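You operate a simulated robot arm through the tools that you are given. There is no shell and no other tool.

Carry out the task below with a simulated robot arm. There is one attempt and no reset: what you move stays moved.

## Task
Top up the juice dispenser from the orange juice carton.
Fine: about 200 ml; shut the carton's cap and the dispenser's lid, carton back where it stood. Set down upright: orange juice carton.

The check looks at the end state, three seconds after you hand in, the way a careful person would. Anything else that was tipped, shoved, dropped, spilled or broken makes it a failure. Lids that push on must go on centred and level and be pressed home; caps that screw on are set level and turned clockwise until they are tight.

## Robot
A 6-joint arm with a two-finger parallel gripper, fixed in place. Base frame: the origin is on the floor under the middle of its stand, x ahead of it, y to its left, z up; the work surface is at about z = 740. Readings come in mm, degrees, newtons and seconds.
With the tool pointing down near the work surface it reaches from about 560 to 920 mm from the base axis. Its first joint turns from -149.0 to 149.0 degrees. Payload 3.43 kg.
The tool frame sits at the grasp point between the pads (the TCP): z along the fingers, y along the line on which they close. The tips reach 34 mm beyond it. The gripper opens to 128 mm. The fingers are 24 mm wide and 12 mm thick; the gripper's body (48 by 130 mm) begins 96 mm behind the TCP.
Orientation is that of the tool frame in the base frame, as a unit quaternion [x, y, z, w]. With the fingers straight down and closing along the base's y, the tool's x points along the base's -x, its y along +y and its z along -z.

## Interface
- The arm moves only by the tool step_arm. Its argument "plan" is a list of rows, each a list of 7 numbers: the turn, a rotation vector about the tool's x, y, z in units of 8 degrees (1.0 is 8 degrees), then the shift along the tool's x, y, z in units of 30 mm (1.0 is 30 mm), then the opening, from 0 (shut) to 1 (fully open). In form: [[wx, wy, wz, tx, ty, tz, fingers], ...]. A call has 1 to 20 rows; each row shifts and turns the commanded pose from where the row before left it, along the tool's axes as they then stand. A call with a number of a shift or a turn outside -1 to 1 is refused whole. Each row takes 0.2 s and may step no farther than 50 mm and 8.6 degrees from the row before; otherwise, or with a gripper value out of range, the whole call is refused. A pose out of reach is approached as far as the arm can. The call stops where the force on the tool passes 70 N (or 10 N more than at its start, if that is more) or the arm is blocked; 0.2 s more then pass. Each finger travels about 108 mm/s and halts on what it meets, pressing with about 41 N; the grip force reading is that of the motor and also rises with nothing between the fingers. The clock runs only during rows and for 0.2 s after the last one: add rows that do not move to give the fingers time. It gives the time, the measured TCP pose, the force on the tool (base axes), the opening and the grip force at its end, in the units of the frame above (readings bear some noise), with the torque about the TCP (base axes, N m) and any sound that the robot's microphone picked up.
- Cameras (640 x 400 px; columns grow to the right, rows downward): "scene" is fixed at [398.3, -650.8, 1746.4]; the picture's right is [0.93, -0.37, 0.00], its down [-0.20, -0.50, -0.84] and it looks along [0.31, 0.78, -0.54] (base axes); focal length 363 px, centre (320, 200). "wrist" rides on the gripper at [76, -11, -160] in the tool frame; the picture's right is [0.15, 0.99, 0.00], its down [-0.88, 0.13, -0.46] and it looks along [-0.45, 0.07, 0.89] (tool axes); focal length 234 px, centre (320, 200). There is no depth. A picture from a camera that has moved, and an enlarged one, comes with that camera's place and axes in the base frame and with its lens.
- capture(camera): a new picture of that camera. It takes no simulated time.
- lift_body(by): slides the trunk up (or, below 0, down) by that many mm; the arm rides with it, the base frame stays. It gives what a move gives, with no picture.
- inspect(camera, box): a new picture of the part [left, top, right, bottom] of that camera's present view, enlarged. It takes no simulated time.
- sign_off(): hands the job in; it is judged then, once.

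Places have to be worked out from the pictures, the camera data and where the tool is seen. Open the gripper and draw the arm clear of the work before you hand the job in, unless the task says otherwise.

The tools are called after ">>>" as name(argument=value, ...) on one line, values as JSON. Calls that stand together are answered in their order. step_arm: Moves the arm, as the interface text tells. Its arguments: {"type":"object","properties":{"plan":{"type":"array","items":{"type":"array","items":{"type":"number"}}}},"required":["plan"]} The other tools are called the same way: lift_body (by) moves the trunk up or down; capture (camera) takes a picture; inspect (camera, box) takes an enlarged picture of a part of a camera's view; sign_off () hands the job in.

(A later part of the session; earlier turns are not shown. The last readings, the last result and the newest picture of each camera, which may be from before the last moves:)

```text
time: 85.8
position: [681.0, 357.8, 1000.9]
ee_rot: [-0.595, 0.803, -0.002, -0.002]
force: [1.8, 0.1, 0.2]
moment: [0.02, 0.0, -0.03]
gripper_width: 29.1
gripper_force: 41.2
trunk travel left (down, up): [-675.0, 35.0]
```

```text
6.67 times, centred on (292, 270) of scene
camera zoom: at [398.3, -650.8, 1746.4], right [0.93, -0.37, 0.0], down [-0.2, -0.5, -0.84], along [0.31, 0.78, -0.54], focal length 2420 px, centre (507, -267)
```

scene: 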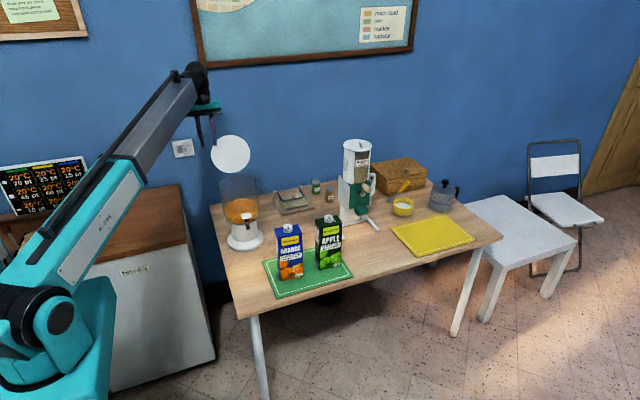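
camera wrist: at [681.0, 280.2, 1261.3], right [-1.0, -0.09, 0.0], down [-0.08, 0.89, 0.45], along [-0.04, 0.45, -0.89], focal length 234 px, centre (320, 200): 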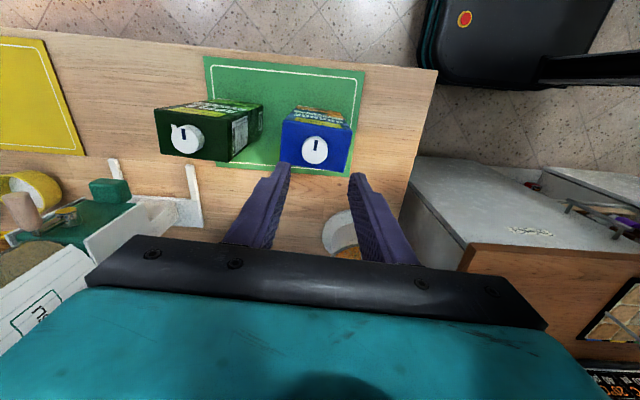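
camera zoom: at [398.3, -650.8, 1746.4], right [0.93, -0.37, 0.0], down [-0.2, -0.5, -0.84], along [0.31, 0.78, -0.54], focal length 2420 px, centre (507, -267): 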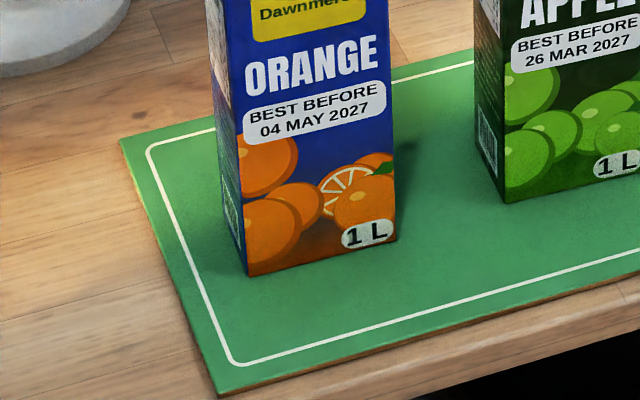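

The carton stands within about 1 mm of its original place, and the cap is at its open stop. I'll release it, rise clear, and bring the tool yaw back to default well above the carton.

>>> step_arm(plan=[[0, 0, 0, 0, 0, 0, 0.35], [0, 0, 0, 0, 0, 0, 0.45], [0, 0, 0, 0, 0, -0.7, 0.45], [0, 0, 0, 0, 0, -0.9, 0.45], [0, 0, 0, 0, 0, -0.9, 0.45], [0, 0, 0, 0, 0, 0, 0.45]])

>>> inspect(camera="scene", box=[255, 200, 355, 300])

>>> inspect(camera="wrist", box=[260, 90, 380, 190])

```text
time: 87.2
position: [680.6, 357.8, 1075.7]
ee_rot: [-0.597, 0.802, -0.003, -0.001]
force: [0.2, -0.2, -0.1]
moment: [-0.02, -0.01, 0.01]
gripper_width: 57.5
gripper_force: 0.1
trunk travel left (down, up): [-675.0, 35.0]
```

```text
4.00 times, centred on (305, 250) of scene
camera zoom: at [398.3, -650.8, 1746.4], right [0.93, -0.37, 0.0], down [-0.2, -0.5, -0.84], along [0.31, 0.78, -0.54], focal length 1452 px, centre (380, 0)
```

zoom: 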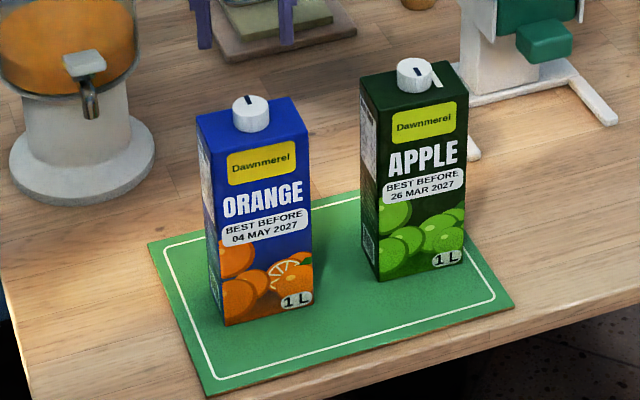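

```text
4.00 times, centred on (320, 140) of wrist
camera zoom: at [668.6, 284.1, 1236.0], right [-0.99, 0.15, 0.0], down [0.13, 0.88, 0.45], along [0.07, 0.45, -0.89], focal length 937 px, centre (320, 440)
```

zoom: 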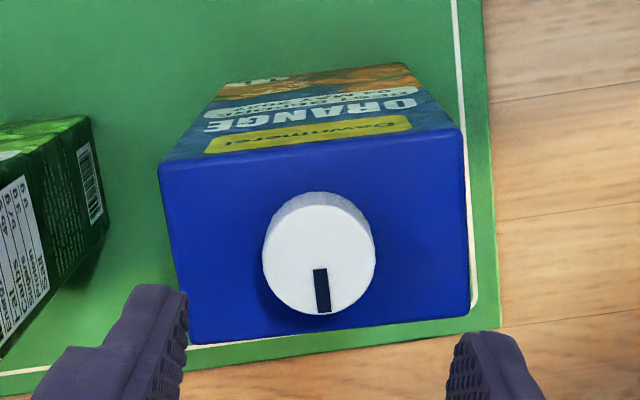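

The cap mark now points to the back, fully turned. I'll rotate the tool yaw back towards default in two halves, watching for contact with the forearm.

>>> step_arm(plan=[[0, 0, 1, 0, 0, 0, 0.45], [0, 0, 1, 0, 0, 0, 0.45], [0, 0, 1, 0, 0, 0, 0.45], [0, 0, 1, 0, 0, 0, 0.45], [0, 0, 1, 0, 0, 0, 0.45]])

```text
time: 88.5
position: [679.9, 358.2, 1075.8]
ee_rot: [-0.284, 0.959, -0.002, -0.001]
force: [0.1, -0.2, -1.1]
moment: [0.02, -0.04, 0.01]
gripper_width: 57.6
gripper_force: 0.0
trunk travel left (down, up): [-675.0, 35.0]
```

No contact with the camera facing inward. I'll finish the yaw to zero and move left of the carton to x≈520.

>>> step_arm(plan=[[0, 0, 1, 0, 0, 0, 0.45], [0, 0, 1, 0, 0, 0, 0.45], [0, 0, 1, 0, 0, 0, 0.45], [0, 0, 1, 0, 0, 0, 0.45], [0, 0, 0.12, 0, 0, 0, 0.45], [0, 0, 0, 0.89, 0.067, 0.2, 0.6], [0, 0, 0, 0.89, 0.067, 0.2, 0.8], [0, 0, 0, 0.89, 0.067, 0.4, 0.9], [0, 0, 0, 0.89, 0.067, 0.4, 0.9], [0, 0, 0, 0.89, 0.067, 0.4, 0.9], [0, 0, 0, 0.89, 0.067, 0.4, 0.9], [0, 0, 0, 0, 0, 0, 0.9]])

```text
time: 91.0
position: [519.2, 369.4, 1014.1]
ee_rot: [-0.002, 1.0, -0.003, 0.001]
force: [-0.9, -0.9, 1.0]
moment: [-0.04, 0.04, -0.03]
gripper_width: 115.2
gripper_force: 0.0
trunk travel left (down, up): [-675.0, 35.0]
```

The tool is vertical at yaw 0, left of the carton. A side grasp from the front (tool pointing +y, closing on the 90 mm sides) suits the reach and the later pouring roll best. So I'll move to in front of the carton and yaw to about 85°.

>>> step_arm(plan=[[0, 0, 0, 0, 0, -0.8, 0.9], [0, 0, 0, -0.9, -0.856, -0.3, 0.9], [0, 0, 0, -0.9, -0.856, -0.3, 0.9], [0, 0, 0, -0.9, -0.856, -0.15, 0.9], [0, 0, 0, -0.9, -0.856, 0, 0.9], [0, 0, 0, -0.9, -0.856, 0, 0.9], [0, 0, 0, -0.9, -0.856, 0, 0.9], [0, 0, 0, 0, 0, 0, 0.9]])

```text
time: 92.8
position: [682.1, 215.6, 1061.0]
ee_rot: [-0.003, 1.0, -0.003, 0.0]
force: [0.0, 0.0, -0.1]
moment: [-0.03, 0.01, -0.02]
gripper_width: 115.1
gripper_force: 0.1
trunk travel left (down, up): [-675.0, 35.0]
```

At (682, 216, 1061), clear of everything. Now yawing about 85° so the tool's outward pitch will point along the carton's depth.

>>> step_arm(plan=[[0, 0, -1, 0, 0, 0, 0.9], [0, 0, -1, 0, 0, 0, 0.9], [0, 0, -1, 0, 0, 0, 0.9], [0, 0, -1, 0, 0, 0, 0.9], [0, 0, -1, 0, 0, 0, 0.9], [0, 0, -1, 0, 0, 0, 0.9], [0, 0, -1, 0, 0, 0, 0.9], [0, 0, -1, 0, 0, 0, 0.9], [0, 0, -1, 0, 0, 0, 0.9], [0, 0, -1, 0, 0, 0, 0.9], [0, 0, -0.64, 0, 0, 0, 0.9], [0, 0, 0, 0, 0, 0, 0.9]])

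```text
time: 95.5
position: [681.4, 216.1, 1064.4]
ee_rot: [-0.679, 0.735, -0.002, -0.002]
force: [-0.2, -0.3, 0.1]
moment: [0.01, -0.01, 0.0]
gripper_width: 115.2
gripper_force: 0.1
trunk travel left (down, up): [-675.0, 35.0]
```

Yaw is 85.5°. Now pitching the tool outward to horizontal in steps.

>>> step_arm(plan=[[0, -1, 0, 0, 0, 0, 0.9], [0, -1, 0, 0, 0, 0, 0.9], [0, -1, 0, 0, 0, 0, 0.9], [0, -1, 0, 0, 0, 0, 0.9], [0, -1, 0, 0, 0, 0, 0.9], [0, -1, 0, 0, 0, 0, 0.9]])

>>> capture(camera="scene")

```text
time: 96.8
position: [683.6, 215.6, 1062.5]
ee_rot: [-0.62, 0.672, 0.275, 0.299]
force: [0.7, 0.0, -0.2]
moment: [-0.04, 0.01, -0.01]
gripper_width: 115.2
gripper_force: 0.2
trunk travel left (down, up): [-675.0, 35.0]
```

```text
taken
```

scene: 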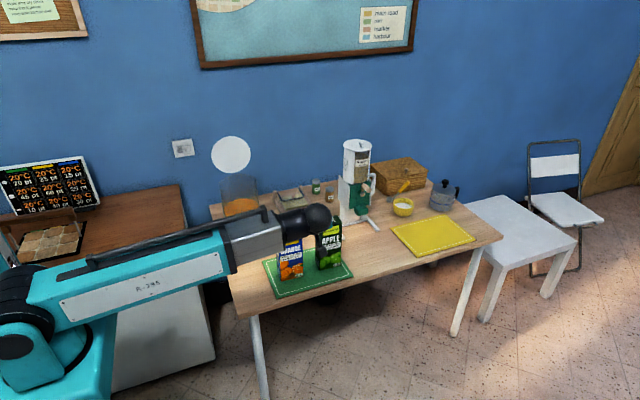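

Pitch is proceeding without contact. Continuing to horizontal.

>>> step_arm(plan=[[0, -1, 0, 0, 0, 0, 0.9], [0, -1, 0, 0, 0, 0, 0.9], [0, -1, 0, 0, 0, 0, 0.9], [0, -1, 0, 0, 0, 0, 0.9], [0, -1, 0, 0, 0, 0, 0.9], [0, -0.25, 0, 0, 0, 0, 0.9], [0, 0, 0, 0, 0, 0, 0.9]])

>>> capture(camera="scene")

>>> capture(camera="wrist")

```text
time: 98.5
position: [681.8, 216.1, 1063.6]
ee_rot: [-0.481, 0.52, 0.479, 0.519]
force: [0.4, -0.7, -0.4]
moment: [0.02, -0.01, -0.02]
gripper_width: 115.3
gripper_force: 0.1
trunk travel left (down, up): [-675.0, 35.0]
```

```text
taken
```

scene: 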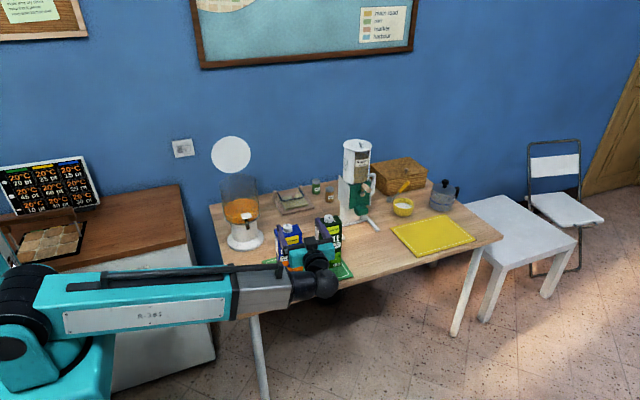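

```text
taken
camera wrist: at [679.9, 56.4, 988.0], right [-0.99, 0.08, -0.15], down [-0.17, -0.44, 0.88], along [0.01, 0.89, 0.45], focal length 234 px, centre (320, 200)
```

wrist: 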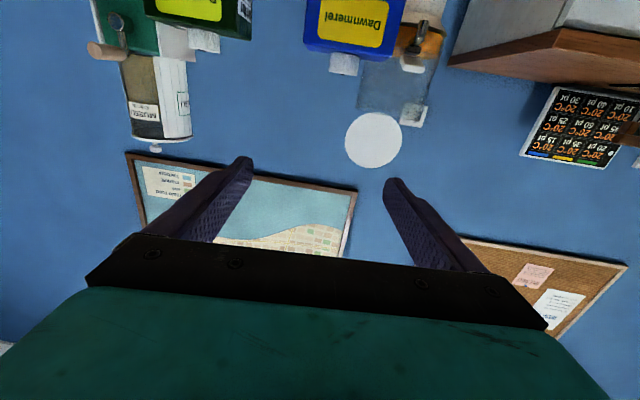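

The tool is level and pointing at the carton from the front. Next I lower to z≈870 while shifting about 11 mm in −x so the approach line runs through the carton's centre.

>>> step_arm(plan=[[0, 0, 0, 0.92, 0.055, 0, 0.95], [0, 0, 0, 0.92, 0.055, 0, 1], [0, 0, 0, 0.92, 0.055, 0, 1], [0, 0, 0, 0.92, 0.055, 0, 1], [0, 0, 0, 0.92, 0.055, 0, 1], [0, 0, 0, 0.92, 0.055, 0, 1], [0, 0, 0, 0.92, 0.055, 0, 1], [0, 0, 0, 0, 0, 0, 1]])

>>> capture(camera="scene")

>>> capture(camera="wrist")

```text
time: 100.2
position: [671.4, 215.1, 870.4]
ee_rot: [-0.481, 0.522, 0.477, 0.519]
force: [0.2, -0.3, 0.1]
moment: [0.01, -0.01, 0.01]
gripper_width: 127.8
gripper_force: 0.0
trunk travel left (down, up): [-675.0, 35.0]
```

```text
taken
```

scene: 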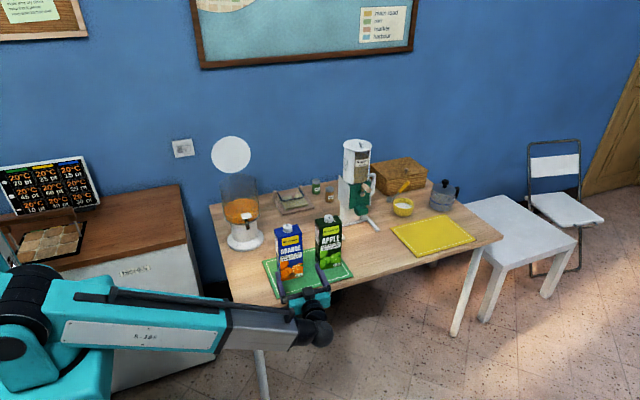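

```text
taken
camera wrist: at [669.5, 55.7, 794.5], right [-0.99, 0.08, -0.15], down [-0.17, -0.44, 0.88], along [0.01, 0.89, 0.45], focal length 234 px, centre (320, 200)
```

wrist: 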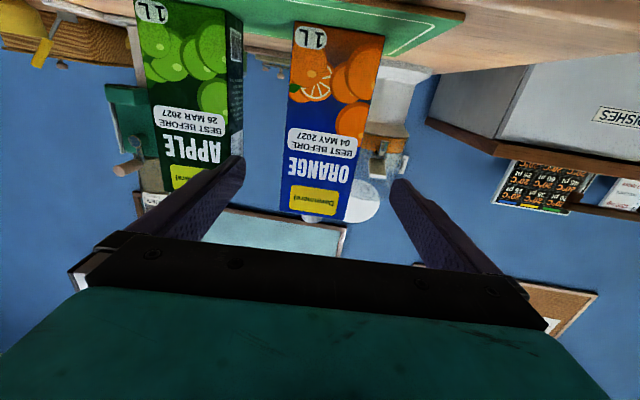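

The carton sits centred between the open fingers. I'll advance most of the way along the tool axis and check clearances on both sides.

>>> step_arm(plan=[[0, 0, 0, 0, 0, 0.9, 1], [0, 0, 0, 0, 0, 0.9, 1], [0, 0, 0, 0, 0, 0.7, 1], [0, 0, 0, 0, 0, 0, 1]])

>>> capture(camera="wrist")

>>> inspect(camera="scene", box=[250, 200, 360, 310])

```text
time: 101.2
position: [677.0, 291.9, 869.8]
ee_rot: [-0.48, 0.522, 0.478, 0.519]
force: [1.2, -0.4, -0.7]
moment: [-0.02, 0.02, -0.01]
gripper_width: 127.8
gripper_force: 0.0
trunk travel left (down, up): [-675.0, 35.0]
```

```text
taken
camera wrist: at [675.4, 131.7, 795.0], right [-0.99, 0.08, -0.15], down [-0.17, -0.44, 0.88], along [0.01, 0.89, 0.45], focal length 234 px, centre (320, 200)
```

wrist: 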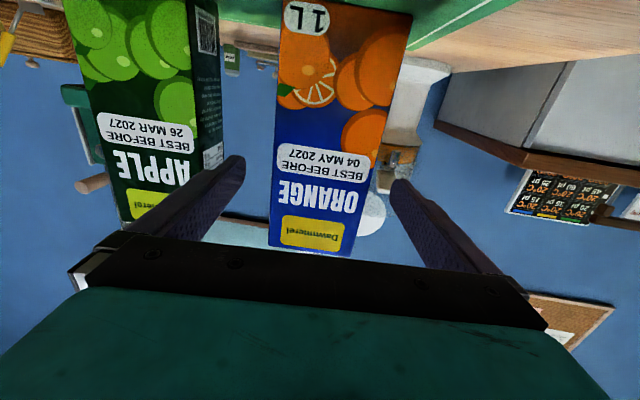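

```text
3.64 times, centred on (305, 255) of scene
camera zoom: at [398.3, -650.8, 1746.4], right [0.93, -0.37, 0.0], down [-0.2, -0.5, -0.84], along [0.31, 0.78, -0.54], focal length 1320 px, centre (374, 0)
```

zoom: 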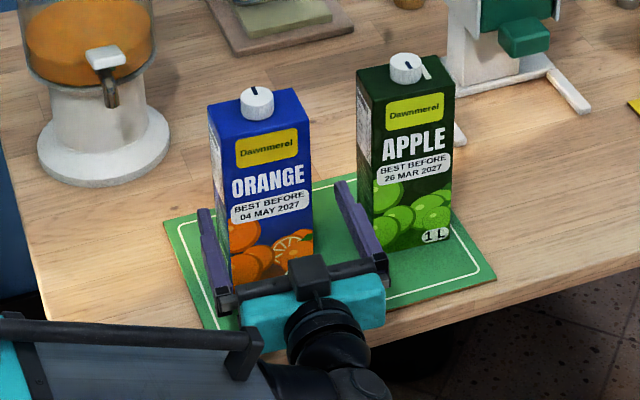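

Both fingers straddle the carton with room to the apple carton. Advancing the remaining 66 mm.

>>> step_arm(plan=[[0, 0, 0, 0, 0, 0.8, 1], [0, 0, 0, 0, 0, 0.8, 1], [0, 0, 0, 0, 0, 0.55, 1], [0, 0, 0, 0, 0, 0, 1]])

>>> inspect(camera="scene", box=[250, 200, 360, 310])

>>> capture(camera="wrist")

```text
time: 102.2
position: [682.8, 354.4, 869.9]
ee_rot: [-0.482, 0.521, 0.478, 0.518]
force: [-0.8, 0.4, -0.4]
moment: [0.01, 0.01, 0.03]
gripper_width: 128.2
gripper_force: 0.0
trunk travel left (down, up): [-675.0, 35.0]
```

```text
3.64 times, centred on (305, 255) of scene
camera zoom: at [398.3, -650.8, 1746.4], right [0.93, -0.37, 0.0], down [-0.2, -0.5, -0.84], along [0.31, 0.78, -0.54], focal length 1320 px, centre (374, 0)
```

zoom: 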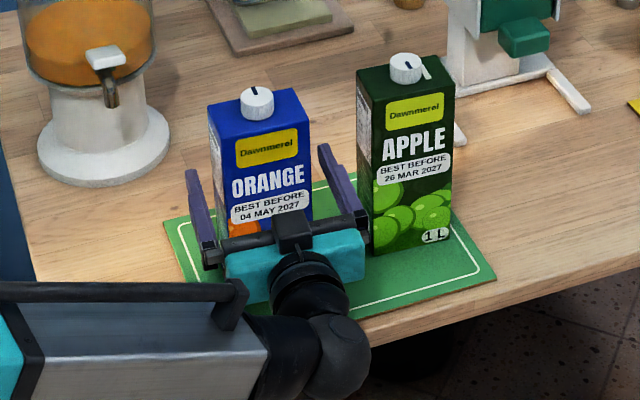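

```text
taken
camera wrist: at [680.3, 194.9, 794.4], right [-0.99, 0.08, -0.15], down [-0.17, -0.44, 0.88], along [0.01, 0.9, 0.45], focal length 234 px, centre (320, 200)
```

wrist: 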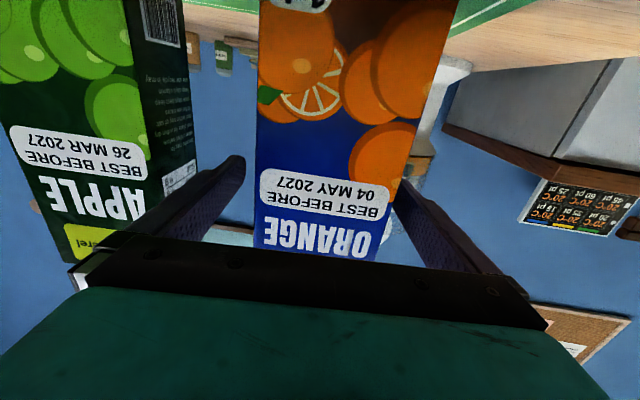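

The carton is about 5 mm nearer the left finger, so I'll shift the tool 4.5 mm to −x and then close gently on the carton's sides.

>>> step_arm(plan=[[0, 0, 0, 0, 0.15, 0, 1], [0, 0, 0, 0, 0, 0, 0.9], [0, 0, 0, 0, 0, 0, 0.8], [0, 0, 0, 0, 0, 0, 0.72], [0, 0, 0, 0, 0, 0, 0.65], [0, 0, 0, 0, 0, 0, 0.6], [0, 0, 0, 0, 0, 0, 0.6]])

>>> inspect(camera="scene", box=[250, 200, 360, 310])

>>> capture(camera="wrist")

```text
time: 103.8
position: [677.2, 355.3, 870.3]
ee_rot: [-0.482, 0.521, 0.478, 0.518]
force: [1.5, -1.2, 0.5]
moment: [0.0, -0.05, 0.1]
gripper_width: 92.0
gripper_force: 41.3
trunk travel left (down, up): [-675.0, 35.0]
```

```text
3.64 times, centred on (305, 255) of scene
camera zoom: at [398.3, -650.8, 1746.4], right [0.93, -0.37, 0.0], down [-0.2, -0.5, -0.84], along [0.31, 0.78, -0.54], focal length 1320 px, centre (374, 0)
```

zoom: 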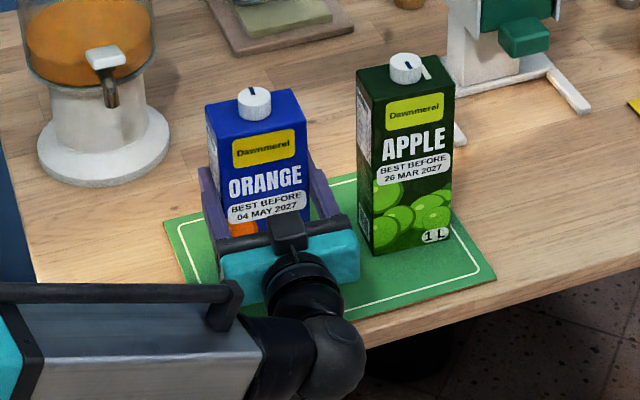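

```text
taken
camera wrist: at [675.6, 195.2, 794.3], right [-0.99, 0.08, -0.15], down [-0.17, -0.44, 0.88], along [0.01, 0.89, 0.45], focal length 234 px, centre (320, 200)
```

wrist: 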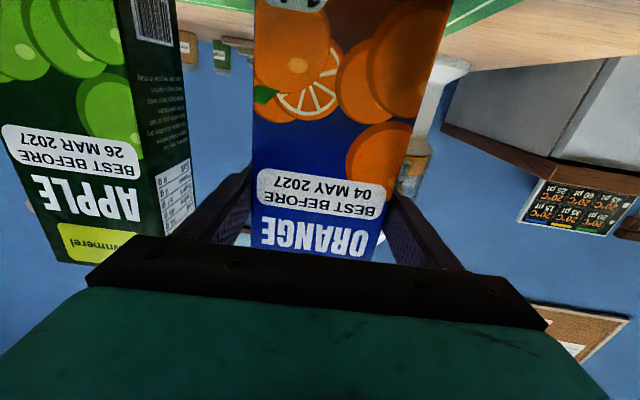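

Carton gripped at 92 mm (it slid about 3 mm in −x on closing, so its home corresponds to TCP x≈680). I'll lift 20 mm and read the weight.

>>> step_arm(plan=[[0, 0, 0, -0.3, 0, 0, 0.6], [0, 0, 0, -0.4, 0, 0, 0.6], [0, 0, 0, 0, 0, 0, 0.6], [0, 0, 0, 0, 0, 0, 0.6]])

>>> inspect(camera="scene", box=[250, 190, 360, 300])

```text
time: 104.8
position: [678.3, 355.7, 889.1]
ee_rot: [-0.48, 0.521, 0.478, 0.519]
force: [0.6, 0.1, -6.8]
moment: [-0.02, -0.03, 0.02]
gripper_width: 91.7
gripper_force: 41.1
trunk travel left (down, up): [-675.0, 35.0]
```

```text
3.64 times, centred on (305, 245) of scene
camera zoom: at [398.3, -650.8, 1746.4], right [0.93, -0.37, 0.0], down [-0.2, -0.5, -0.84], along [0.31, 0.78, -0.54], focal length 1320 px, centre (374, 36)
```

zoom: 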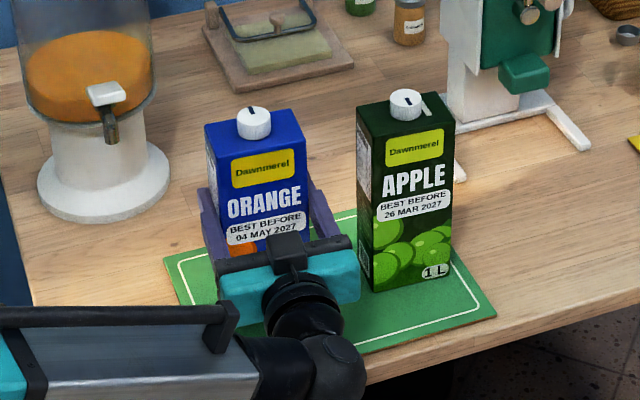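

The lifted weight is about 6.8 N and the grip is firm. I'll raise the carton upright to about z=1130 (its bottom then clears the apple carton and the tank).

>>> step_arm(plan=[[0, 0, 0, -0.9, 0, 0, 0.6], [0, 0, 0, -0.9, 0, 0, 0.6], [0, 0, 0, -0.9, 0, 0, 0.6], [0, 0, 0, -0.9, 0, 0, 0.6], [0, 0, 0, -0.9, 0, 0, 0.6], [0, 0, 0, -0.9, 0, 0, 0.6], [0, 0, 0, -0.9, 0, 0, 0.6], [0, 0, 0, -0.9, 0, 0, 0.6], [0, 0, 0, -0.9, 0, 0, 0.6], [0, 0, 0, 0, 0, 0, 0.6], [0, 0, 0, 0, 0, 0, 0.6]])

>>> capture(camera="scene")

```text
time: 107.2
position: [677.8, 357.4, 1131.2]
ee_rot: [-0.48, 0.521, 0.478, 0.519]
force: [-0.4, -0.6, -6.9]
moment: [0.01, -0.01, -0.01]
gripper_width: 91.1
gripper_force: 41.4
trunk travel left (down, up): [-675.0, 35.0]
```

```text
taken
```

scene: 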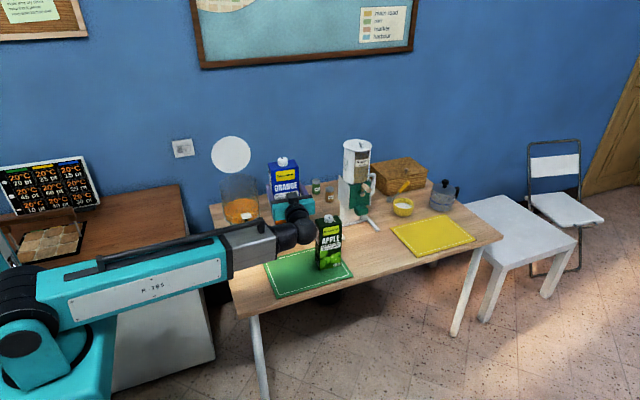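

Weight steady at −6.9 N. Now I roll the carton 40° (cap towards −x) up here as a check of wrist range; at this fill level nothing can flow below about 75°.

>>> step_arm(plan=[[0, 0, -0.8, 0, 0, 0, 0.6], [0, 0, -0.8, 0, 0, 0, 0.6], [0, 0, -0.8, 0, 0, 0, 0.6], [0, 0, -0.8, 0, 0, 0, 0.6], [0, 0, -0.9, 0, 0, 0, 0.6], [0, 0, -0.9, 0, 0, 0, 0.6], [0, 0, 0, 0, 0, 0, 0.6]])

>>> capture(camera="scene")

>>> capture(camera="wrist")

```text
time: 108.8
position: [678.0, 356.5, 1132.5]
ee_rot: [-0.63, 0.325, 0.272, 0.651]
force: [-0.3, -0.4, -6.7]
moment: [-0.05, 0.06, -0.02]
gripper_width: 90.7
gripper_force: 41.2
trunk travel left (down, up): [-675.0, 35.0]
```

```text
taken
```

scene: 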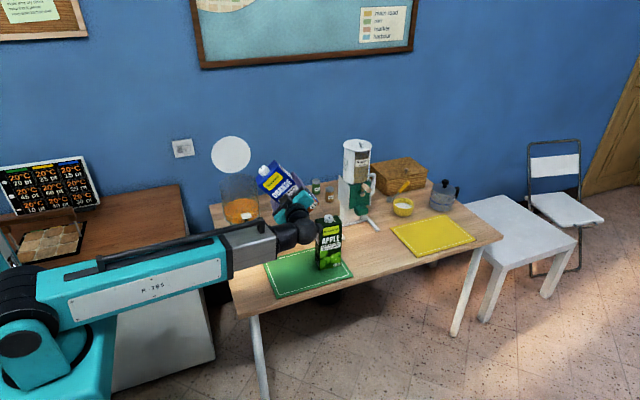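

```text
taken
camera wrist: at [722.0, 193.7, 1082.6], right [-0.66, 0.05, -0.75], down [-0.7, -0.4, 0.59], along [-0.27, 0.92, 0.3], focal length 234 px, centre (320, 200)
```

wrist: 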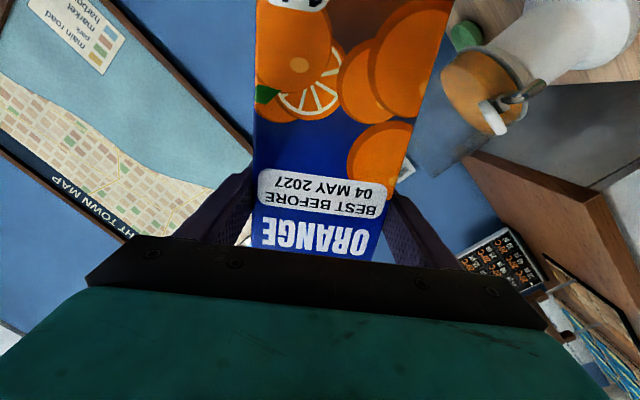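

Wrist range is fine so far. I'll carry the 40°-tilted carton over beside the tank so that its mouth is above the tank's centre, staying well above the rim.

>>> step_arm(plan=[[0, 0, 0, -0.166, 0.178, 0.902, 0.6], [0, 0, 0, -0.166, 0.178, 0.902, 0.6], [0, 0, 0, -0.166, 0.178, 0.902, 0.6], [0, 0, 0, -0.166, 0.178, 0.902, 0.6], [0, 0, 0, -0.166, 0.178, 0.902, 0.6], [0, 0, 0, -0.166, 0.178, 0.902, 0.6], [0, 0, 0, -0.166, 0.178, 0.902, 0.6], [0, 0, 0, -0.166, 0.178, 0.902, 0.6], [0, 0, 0, -0.166, 0.178, 0.902, 0.6], [0, 0, 0, -0.166, 0.178, 0.902, 0.6], [0, 0, 0, 0, 0, 0, 0.6]])

>>> capture(camera="scene")

>>> capture(camera="wrist")

>>> inspect(camera="scene", box=[190, 130, 330, 270])

```text
time: 111.2
position: [627.7, 633.8, 1136.3]
ee_rot: [-0.63, 0.325, 0.272, 0.651]
force: [-0.6, 0.2, -6.7]
moment: [-0.04, 0.08, -0.01]
gripper_width: 91.0
gripper_force: 40.7
trunk travel left (down, up): [-675.0, 35.0]
```

```text
taken
```

scene: 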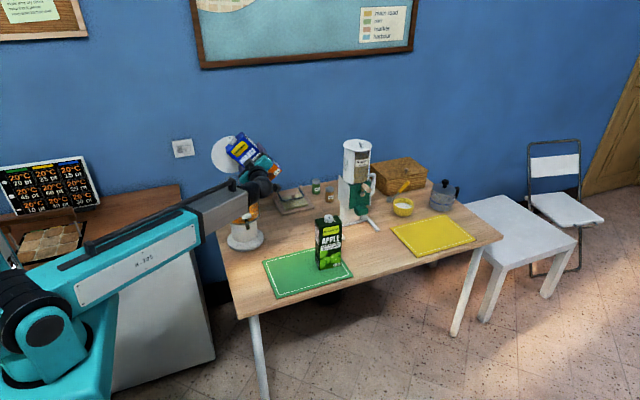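

```text
taken
camera wrist: at [671.8, 470.8, 1085.2], right [-0.66, 0.05, -0.75], down [-0.7, -0.4, 0.59], along [-0.27, 0.92, 0.3], focal length 234 px, centre (320, 200)
```

wrist: 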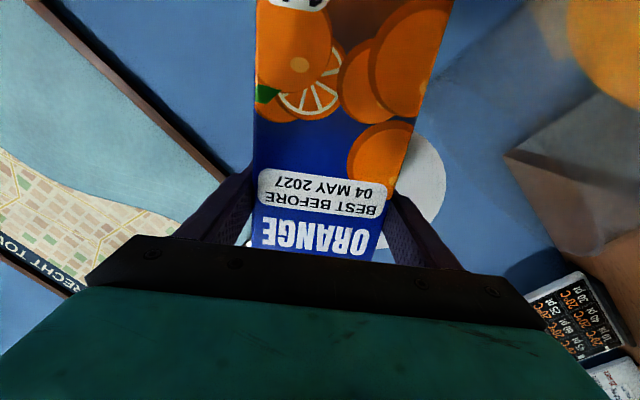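

```text
2.86 times, centred on (260, 200) of scene
camera zoom: at [398.3, -650.8, 1746.4], right [0.93, -0.37, 0.0], down [-0.2, -0.5, -0.84], along [0.31, 0.78, -0.54], focal length 1037 px, centre (491, 200)
```

zoom: 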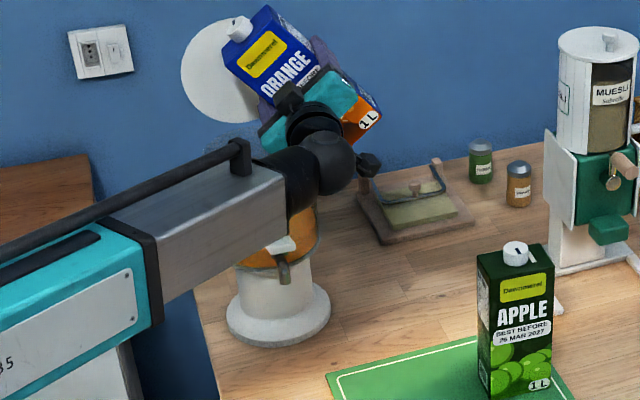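

The mouth is over the tank. I'll tilt further to about 72° while lowering and sliding so the mouth stays above the tank, about 80 mm over the rim. That is still below the angle where flow should start.

>>> step_arm(plan=[[0, 0, -1, 0.577, 0.017, 0, 0.6], [0, 0, -1, 0.569, 0.098, 0, 0.6], [0, 0, -1, 0.549, 0.176, 0, 0.6], [0, 0, -1, 0.519, 0.251, 0, 0.6], [0, 0, 0, 0, 0, 0, 0.6], [0, 0, 0, 0, 0, 0, 0.6]])

>>> capture(camera="wrist")

>>> inspect(camera="scene", box=[190, 120, 330, 260])

```text
time: 112.7
position: [672.0, 630.1, 1081.4]
ee_rot: [-0.697, 0.142, 0.085, 0.698]
force: [-0.6, 0.5, -6.4]
moment: [-0.04, 0.11, -0.01]
gripper_width: 91.1
gripper_force: 40.6
trunk travel left (down, up): [-675.0, 35.0]
```

```text
taken
camera wrist: at [733.0, 465.2, 1070.4], right [-0.17, 0.0, -0.98], down [-0.91, -0.38, 0.16], along [-0.38, 0.92, 0.07], focal length 234 px, centre (320, 200)
```

wrist: 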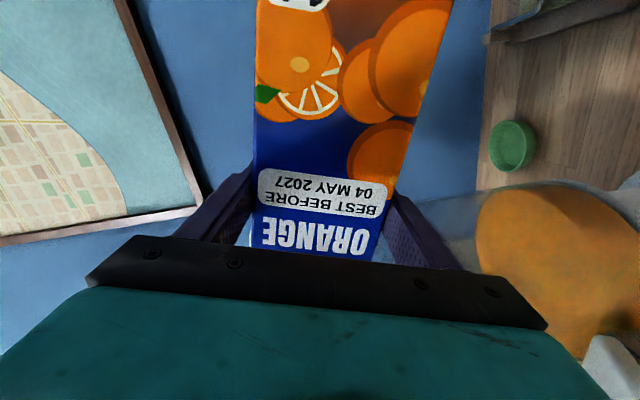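

```text
2.86 times, centred on (260, 190) of scene
camera zoom: at [398.3, -650.8, 1746.4], right [0.93, -0.37, 0.0], down [-0.2, -0.5, -0.84], along [0.31, 0.78, -0.54], focal length 1037 px, centre (491, 229)
```

zoom: 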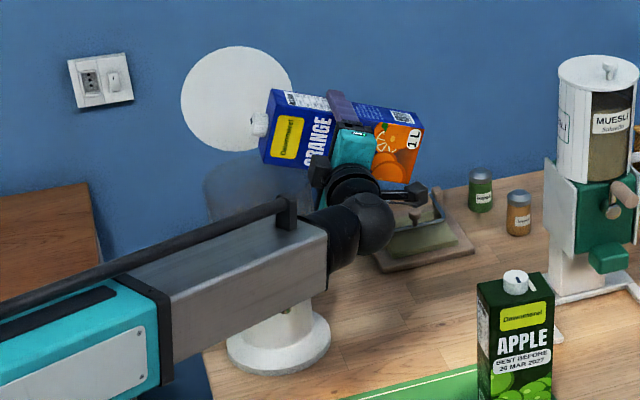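

Weight is unchanged at 72°, and the mouth is about (573, 638, 1115), right above the tank. I'll tilt on about the mouth in 4° steps, pausing to read the weight.

>>> step_arm(plan=[[0, 0, -0.5, 0, -0.244, 0, 0.6], [0, 0, 0, 0, 0, 0, 0.6], [0, 0, 0, 0, 0, 0, 0.6], [0, 0, 0, 0, 0, 0, 0.6]])

>>> step_arm(plan=[[0, 0, -0.5, 0, -0.244, 0, 0.6], [0, 0, 0, 0, 0, 0, 0.6], [0, 0, 0, 0, 0, 0, 0.6], [0, 0, 0, 0, 0, 0, 0.6]])

>>> inspect(camera="scene", box=[220, 140, 300, 210])

>>> capture(camera="wrist")

```text
time: 113.7
position: [675.0, 629.1, 1105.3]
ee_rot: [0.706, -0.122, -0.065, -0.695]
force: [0.4, 0.1, -7.2]
moment: [-0.02, 0.12, -0.01]
gripper_width: 90.8
gripper_force: 40.7
out of reach, approached as far as the arm can: row 1
trunk travel left (down, up): [-675.0, 35.0]
```

```text
time: 114.7
position: [679.2, 630.3, 1137.4]
ee_rot: [0.713, -0.099, -0.041, -0.693]
force: [0.0, 0.3, -6.3]
moment: [-0.01, 0.09, 0.02]
gripper_width: 91.4
gripper_force: 40.5
out of reach, approached as far as the arm can: row 1
trunk travel left (down, up): [-675.0, 35.0]
```

```text
5.71 times, centred on (260, 175) of scene
camera zoom: at [398.3, -650.8, 1746.4], right [0.93, -0.37, 0.0], down [-0.2, -0.5, -0.84], along [0.31, 0.78, -0.54], focal length 2075 px, centre (663, 343)
```

zoom: 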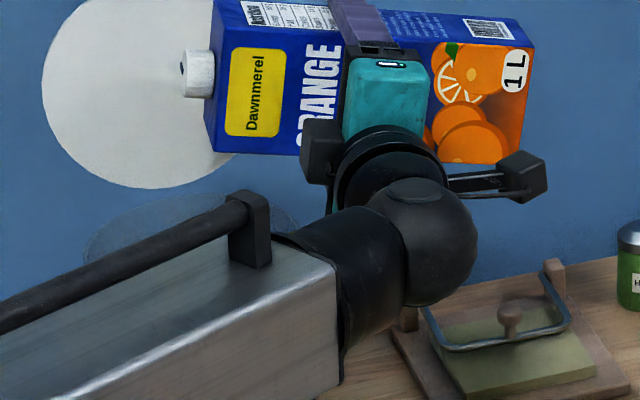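

```text
taken
camera wrist: at [742.2, 466.0, 1138.4], right [-0.06, -0.03, -1.0], down [-0.92, -0.38, 0.06], along [-0.38, 0.92, -0.01], focal length 234 px, centre (320, 200)
```

wrist: 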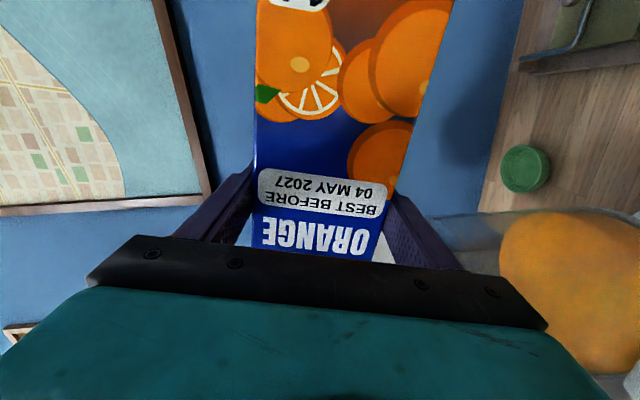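

The wrist's roll limit stops me at about 79° in this direction, with no flow yet. Turning the other way there is ample range, so I'll pour from the tank's left side instead, cap towards +x. First I roll back to about 59° and withdraw towards −y.

>>> step_arm(plan=[[0, 0, 0.8, 0, 0, 0, 0.6], [0, 0, 0.8, 0, 0, 0, 0.6], [0, 0, 0.8, 0, 0, 0, 0.6], [0, 0, 0, 0, 0, -0.8, 0.6], [0, 0, 0, 0, 0, -1, 0.6], [0, 0, 0, 0, 0, -1, 0.6], [0, 0, 0, 0, 0, -1, 0.6], [0, 0, 0, 0, 0, -1, 0.6], [0, 0, 0, 0, 0, -1, 0.6], [0, 0, 0, 0, 0, 0, 0.6]])

```text
time: 116.8
position: [667.4, 456.4, 1138.0]
ee_rot: [-0.678, 0.207, 0.149, 0.689]
force: [0.2, 0.1, -6.2]
moment: [0.01, 0.13, 0.0]
gripper_width: 91.2
gripper_force: 40.8
trunk travel left (down, up): [-675.0, 35.0]
```

Clear of the tank. Rolling the carton back upright.

>>> step_arm(plan=[[0, 0, 0.9, 0, 0, 0, 0.6], [0, 0, 0.9, 0, 0, 0, 0.6], [0, 0, 0.9, 0, 0, 0, 0.6], [0, 0, 0.9, 0, 0, 0, 0.6], [0, 0, 0.9, 0, 0, 0, 0.6], [0, 0, 0.9, 0, 0, 0, 0.6], [0, 0, 0.9, 0, 0, 0, 0.6], [0, 0, 0.9, 0, 0, 0, 0.6], [0, 0, 0.4, 0, 0, 0, 0.6], [0, 0, 0, 0, 0, 0, 0.6]])

>>> capture(camera="scene")

```text
time: 119.0
position: [664.3, 457.0, 1137.6]
ee_rot: [-0.48, 0.521, 0.478, 0.519]
force: [-0.7, -0.1, -6.4]
moment: [0.02, 0.01, 0.0]
gripper_width: 91.4
gripper_force: 40.8
trunk travel left (down, up): [-675.0, 35.0]
```

```text
taken
```

scene: 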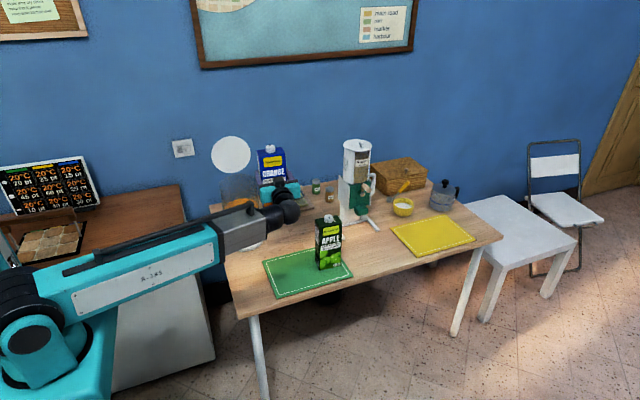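

Upright again with the weight unchanged. I'll raise it 55 mm so its bottom clears the tank rim, and turn the tool to point at bearing 110°, which keeps the wrist in reach on the tank's left side.

>>> step_arm(plan=[[0, 0, 0, -0.92, 0, 0, 0.6], [0, 0, 0, -0.92, 0, 0, 0.6], [-0.8, 0, 0, 0, 0, 0, 0.6], [-0.8, 0, 0, 0, 0, 0, 0.6], [-0.8, 0, 0, 0, 0, 0, 0.6], [-0.66, 0, 0, 0, 0, 0, 0.6], [0, 0, 0, 0, 0, 0, 0.6]])

```text
time: 120.7
position: [664.7, 456.2, 1192.7]
ee_rot: [0.579, -0.408, -0.578, -0.406]
force: [0.2, 0.3, -6.3]
moment: [-0.02, -0.01, 0.05]
gripper_width: 91.1
gripper_force: 41.0
trunk travel left (down, up): [-675.0, 35.0]
```

Orientation is as planned (pointing at bearing about 110°, carton upright). Now moving across to the tank's left side at this height.

>>> step_arm(plan=[[0, 0, 0, 0, 0.654, 0.872, 0.6], [0, 0, 0, 0, 0.654, 0.872, 0.6], [0, 0, 0, 0, 0.654, 0.872, 0.6], [0, 0, 0, 0, 0.654, 0.872, 0.6], [0, 0, 0, 0, 0.654, 0.872, 0.6], [0, 0, 0, 0, 0.654, 0.872, 0.6], [0, 0, 0, 0, 0.654, 0.872, 0.6], [0, 0, 0, 0, 0.654, 0.872, 0.6], [0, 0, 0, 0, 0, 0, 0.6]])

>>> capture(camera="scene")

>>> capture(camera="wrist")

```text
time: 122.7
position: [446.4, 601.1, 1191.9]
ee_rot: [0.58, -0.408, -0.578, -0.404]
force: [-0.5, 0.0, -5.3]
moment: [-0.01, -0.01, -0.02]
gripper_width: 91.0
gripper_force: 41.9
trunk travel left (down, up): [-675.0, 35.0]
```

```text
taken
```

scene: 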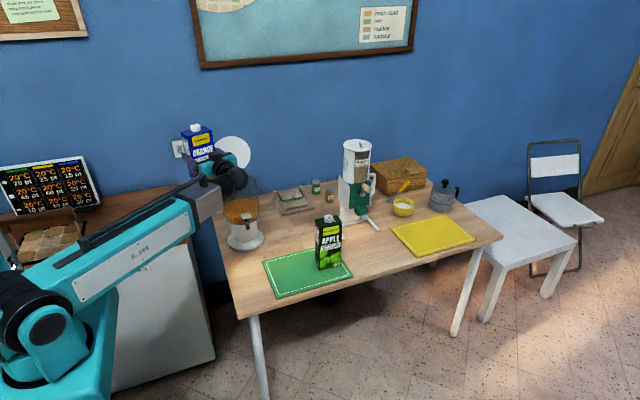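

```text
taken
camera wrist: at [510.1, 455.5, 1117.4], right [-0.93, -0.34, -0.14], down [0.03, -0.47, 0.88], along [-0.36, 0.82, 0.45], focal length 234 px, centre (320, 200)
```

wrist: 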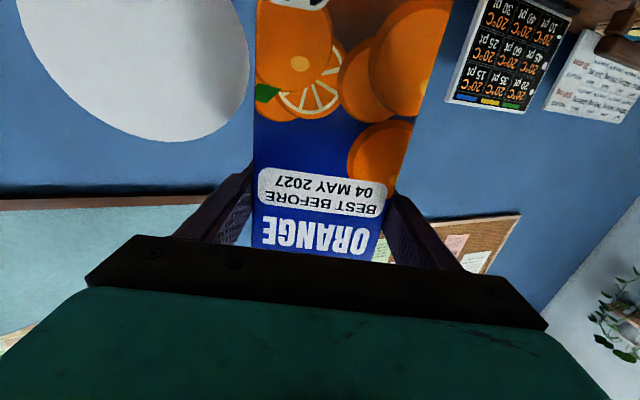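

The carton is upright just left of the tank. Now I roll it towards +x and lower gradually to about 72° so the mouth comes over the tank's middle; still no flow expected.

>>> step_arm(plan=[[0, 0, 0.9, 0, 0, 0, 0.6], [0, 0, 0.9, 0, 0, 0, 0.6], [0, 0, 0.9, 0, 0, 0, 0.6], [0, 0, 0.9, 0, 0, 0, 0.6], [0, 0, 0.9, 0, 0, 0, 0.6], [0, 0, 0.9, 0.514, -0.425, 0, 0.6], [0, 0, 0.9, 0.456, -0.486, 0, 0.6], [0, 0, 0.9, 0.392, -0.539, 0, 0.6], [0, 0, 0.9, 0.321, -0.584, 0, 0.6], [0, 0, 0.9, 0.245, -0.62, 0, 0.6], [0, 0, 0, 0, 0, 0, 0.6], [0, 0, 0, 0, 0, 0, 0.6]])

>>> capture(camera="wrist")

>>> inspect(camera="scene", box=[140, 110, 300, 260])

```text
time: 125.2
position: [451.2, 602.2, 1091.6]
ee_rot: [-0.229, 0.671, 0.705, -0.012]
force: [0.5, 0.5, -5.9]
moment: [0.01, -0.11, 0.02]
gripper_width: 91.2
gripper_force: 41.4
trunk travel left (down, up): [-675.0, 35.0]
```

```text
taken
camera wrist: at [440.8, 430.1, 1058.9], right [-0.42, -0.15, 0.9], down [0.91, -0.16, 0.4], along [0.08, 0.98, 0.2], focal length 234 px, centre (320, 200)
```

wrist: 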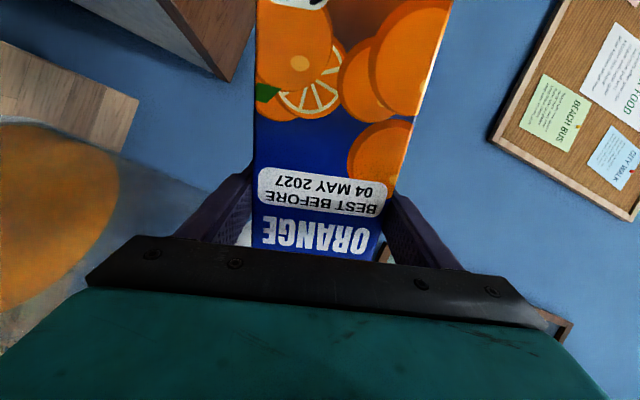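

```text
2.67 times, centred on (220, 185) of scene
camera zoom: at [398.3, -650.8, 1746.4], right [0.93, -0.37, 0.0], down [-0.2, -0.5, -0.84], along [0.31, 0.78, -0.54], focal length 968 px, centre (587, 240)
```

zoom: 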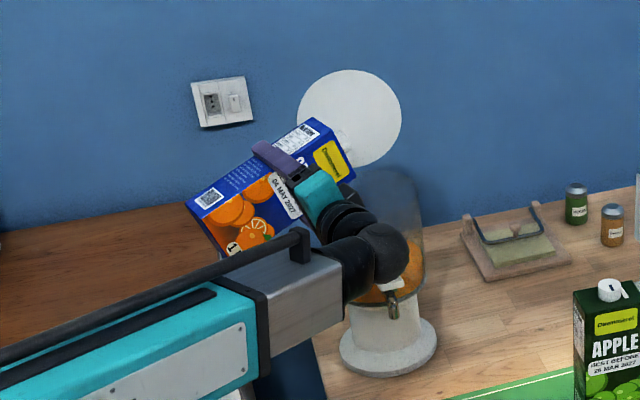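

Tilt is 72° and the mouth is at (545, 636, 1124), over the tank. I'll now tilt on about the mouth by 6°, then 4°, reading the weight each time.

>>> step_arm(plan=[[0, 0, 0.5, 0, 0.244, 0, 0.6], [0, 0, 0.25, 0, 0.122, 0, 0.6], [0, 0, 0, 0, 0, 0, 0.6], [0, 0, 0, 0, 0, 0, 0.6], [0, 0, 0, 0, 0, 0, 0.6]])

>>> step_arm(plan=[[0, 0, 0.25, 0, 0.122, 0, 0.6], [0, 0, 0.25, 0, 0.122, 0, 0.6], [0, 0, 0, 0, 0, 0, 0.6], [0, 0, 0, 0, 0, 0, 0.6], [0, 0, 0, 0, 0, 0, 0.6]])

>>> inspect(camera="scene", box=[190, 130, 270, 230])

```text
time: 126.5
position: [449.9, 601.9, 1103.3]
ee_rot: [-0.194, 0.682, 0.704, -0.049]
force: [-0.7, -1.0, -6.1]
moment: [-0.01, -0.13, 0.03]
gripper_width: 91.2
gripper_force: 40.7
trunk travel left (down, up): [-675.0, 35.0]
```

```text
time: 127.7
position: [446.9, 600.9, 1110.6]
ee_rot: [-0.17, 0.689, 0.701, -0.074]
force: [0.7, -0.1, -6.3]
moment: [0.03, -0.16, 0.0]
gripper_width: 90.8
gripper_force: 40.8
trunk travel left (down, up): [-675.0, 35.0]
```

```text
4.00 times, centred on (230, 180) of scene
camera zoom: at [398.3, -650.8, 1746.4], right [0.93, -0.37, 0.0], down [-0.2, -0.5, -0.84], along [0.31, 0.78, -0.54], focal length 1452 px, centre (680, 280)
```

zoom: 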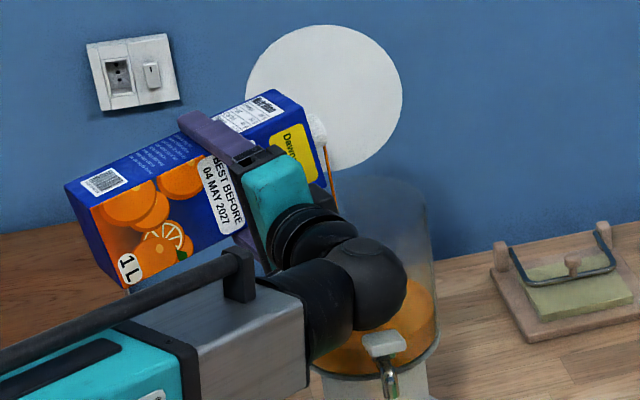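

Juice is now running in a thin stream from the turned cap into the tank, so the twist does open it. I'll hold and take repeated weight readings to gauge the flow.

>>> step_arm(plan=[[0, 0, 0, 0, 0, 0, 0.6]])

>>> step_arm(plan=[[0, 0, 0, 0, 0, 0, 0.6]])

>>> step_arm(plan=[[0, 0, 0, 0, 0, 0, 0.6]])

>>> inspect(camera="scene", box=[220, 150, 280, 230])

```text
time: 128.1
position: [447.2, 601.7, 1110.1]
ee_rot: [-0.169, 0.688, 0.702, -0.073]
force: [-0.8, -0.8, -6.3]
moment: [0.03, -0.11, -0.01]
gripper_width: 90.9
gripper_force: 40.7
trunk travel left (down, up): [-675.0, 35.0]
```

```text
time: 128.4
position: [446.6, 601.4, 1109.9]
ee_rot: [-0.17, 0.688, 0.701, -0.073]
force: [0.1, 0.2, -5.9]
moment: [0.01, -0.11, 0.01]
gripper_width: 91.1
gripper_force: 41.2
trunk travel left (down, up): [-675.0, 35.0]
```

```text
time: 128.8
position: [447.5, 602.3, 1110.0]
ee_rot: [-0.17, 0.688, 0.701, -0.074]
force: [0.1, 0.1, -6.9]
moment: [0.02, -0.08, 0.0]
gripper_width: 90.9
gripper_force: 41.3
trunk travel left (down, up): [-675.0, 35.0]
```

```text
5.00 times, centred on (250, 190) of scene
camera zoom: at [398.3, -650.8, 1746.4], right [0.93, -0.37, 0.0], down [-0.2, -0.5, -0.84], along [0.31, 0.78, -0.54], focal length 1815 px, centre (670, 250)
```

zoom: 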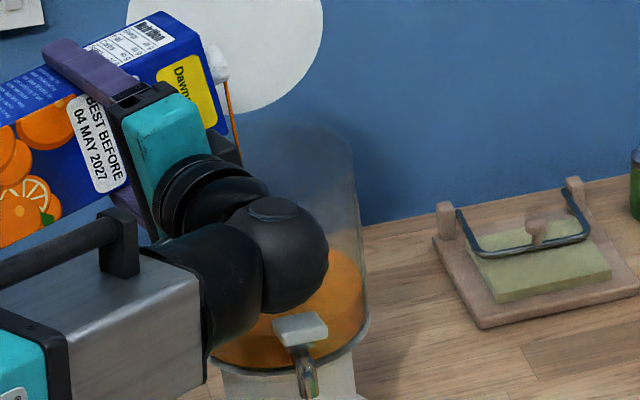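

A thin stream continues; the reading noise (about ±0.4 N) means I need to average. I'll wait a couple of seconds at this angle and read again.

>>> step_arm(plan=[[0, 0, 0, 0, 0, 0, 0.6], [0, 0, 0, 0, 0, 0, 0.6], [0, 0, 0, 0, 0, 0, 0.6], [0, 0, 0, 0, 0, 0, 0.6], [0, 0, 0, 0, 0, 0, 0.6], [0, 0, 0, 0, 0, 0, 0.6], [0, 0, 0, 0, 0, 0, 0.6], [0, 0, 0, 0, 0, 0, 0.6]])

>>> step_arm(plan=[[0, 0, 0, 0, 0, 0, 0.6]])

>>> step_arm(plan=[[0, 0, 0, 0, 0, 0, 0.6]])

>>> step_arm(plan=[[0, 0, 0, 0, 0, 0, 0.6]])

>>> inspect(camera="scene", box=[220, 150, 280, 230])

```text
time: 130.7
position: [447.4, 602.1, 1110.6]
ee_rot: [-0.17, 0.688, 0.702, -0.073]
force: [-0.3, -0.1, -6.9]
moment: [0.03, -0.11, 0.01]
gripper_width: 91.2
gripper_force: 41.1
trunk travel left (down, up): [-675.0, 35.0]
```

```text
time: 131.1
position: [447.7, 601.2, 1109.9]
ee_rot: [-0.17, 0.688, 0.702, -0.074]
force: [0.4, 1.1, -5.4]
moment: [0.03, -0.1, -0.02]
gripper_width: 91.0
gripper_force: 41.0
trunk travel left (down, up): [-675.0, 35.0]
```

```text
time: 131.4
position: [447.0, 600.1, 1110.1]
ee_rot: [-0.171, 0.688, 0.701, -0.073]
force: [0.8, 0.5, -6.9]
moment: [0.05, -0.14, 0.04]
gripper_width: 90.8
gripper_force: 41.0
trunk travel left (down, up): [-675.0, 35.0]
```

```text
time: 131.8
position: [447.5, 600.8, 1109.5]
ee_rot: [-0.17, 0.688, 0.702, -0.074]
force: [0.2, 0.0, -5.9]
moment: [0.03, -0.11, 0.02]
gripper_width: 90.7
gripper_force: 41.0
trunk travel left (down, up): [-675.0, 35.0]
```

```text
5.00 times, centred on (250, 190) of scene
camera zoom: at [398.3, -650.8, 1746.4], right [0.93, -0.37, 0.0], down [-0.2, -0.5, -0.84], along [0.31, 0.78, -0.54], focal length 1815 px, centre (670, 250)
```

zoom: 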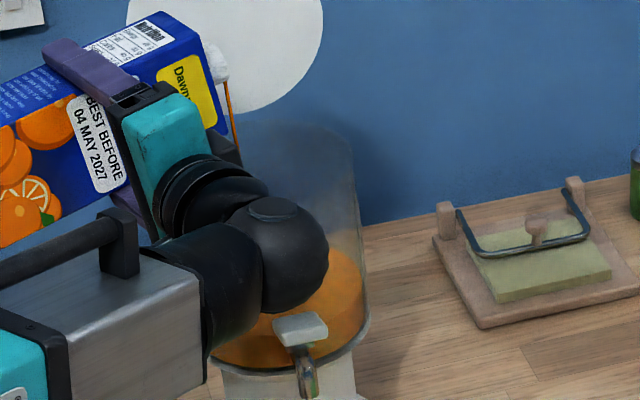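

Force noise makes small changes hard to see, so I'll also track the juice level in the tank as a second measure. Taking a close-up of the tank's right wall.

>>> inspect(camera="scene", box=[232, 190, 264, 220])

>>> capture(camera="wrist")

>>> inspect(camera="wrist", box=[0, 60, 260, 280])

```text
13.33 times, centred on (248, 205) of scene
camera zoom: at [398.3, -650.8, 1746.4], right [0.93, -0.37, 0.0], down [-0.2, -0.5, -0.84], along [0.31, 0.78, -0.54], focal length 4841 px, centre (1280, 133)
```

zoom: 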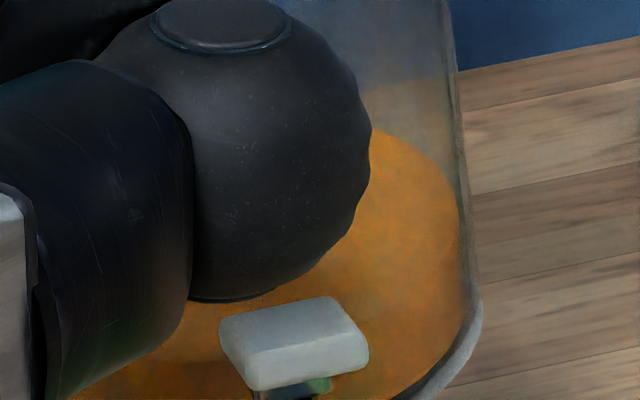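

```text
taken
camera wrist: at [431.8, 426.7, 1089.4], right [-0.27, -0.09, 0.96], down [0.96, -0.14, 0.25], along [0.11, 0.99, 0.12], focal length 234 px, centre (320, 200)
```

wrist: 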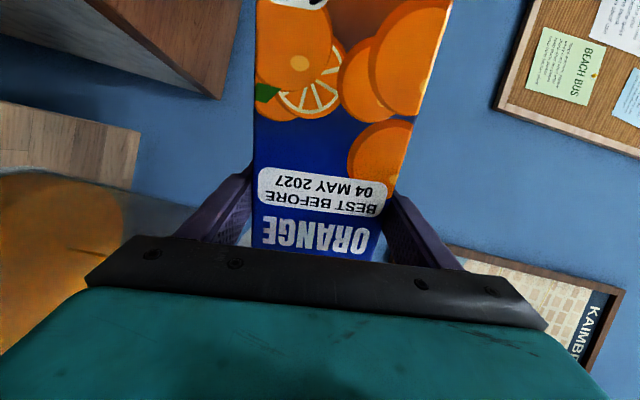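

```text
1.82 times, centred on (130, 170) of wrist
camera zoom: at [431.8, 426.7, 1089.4], right [-0.27, -0.09, 0.96], down [0.96, -0.14, 0.25], along [0.11, 0.99, 0.12], focal length 426 px, centre (666, 254)
```

zoom: 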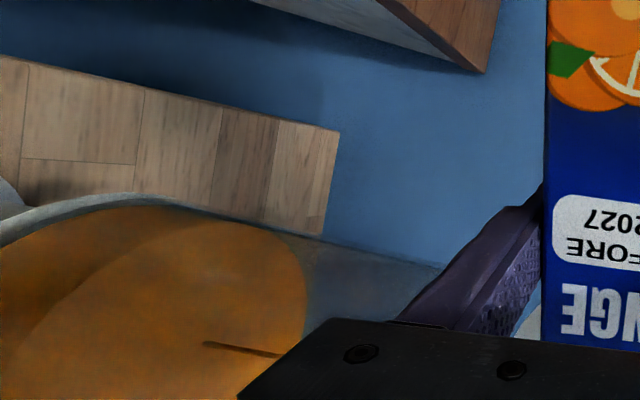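

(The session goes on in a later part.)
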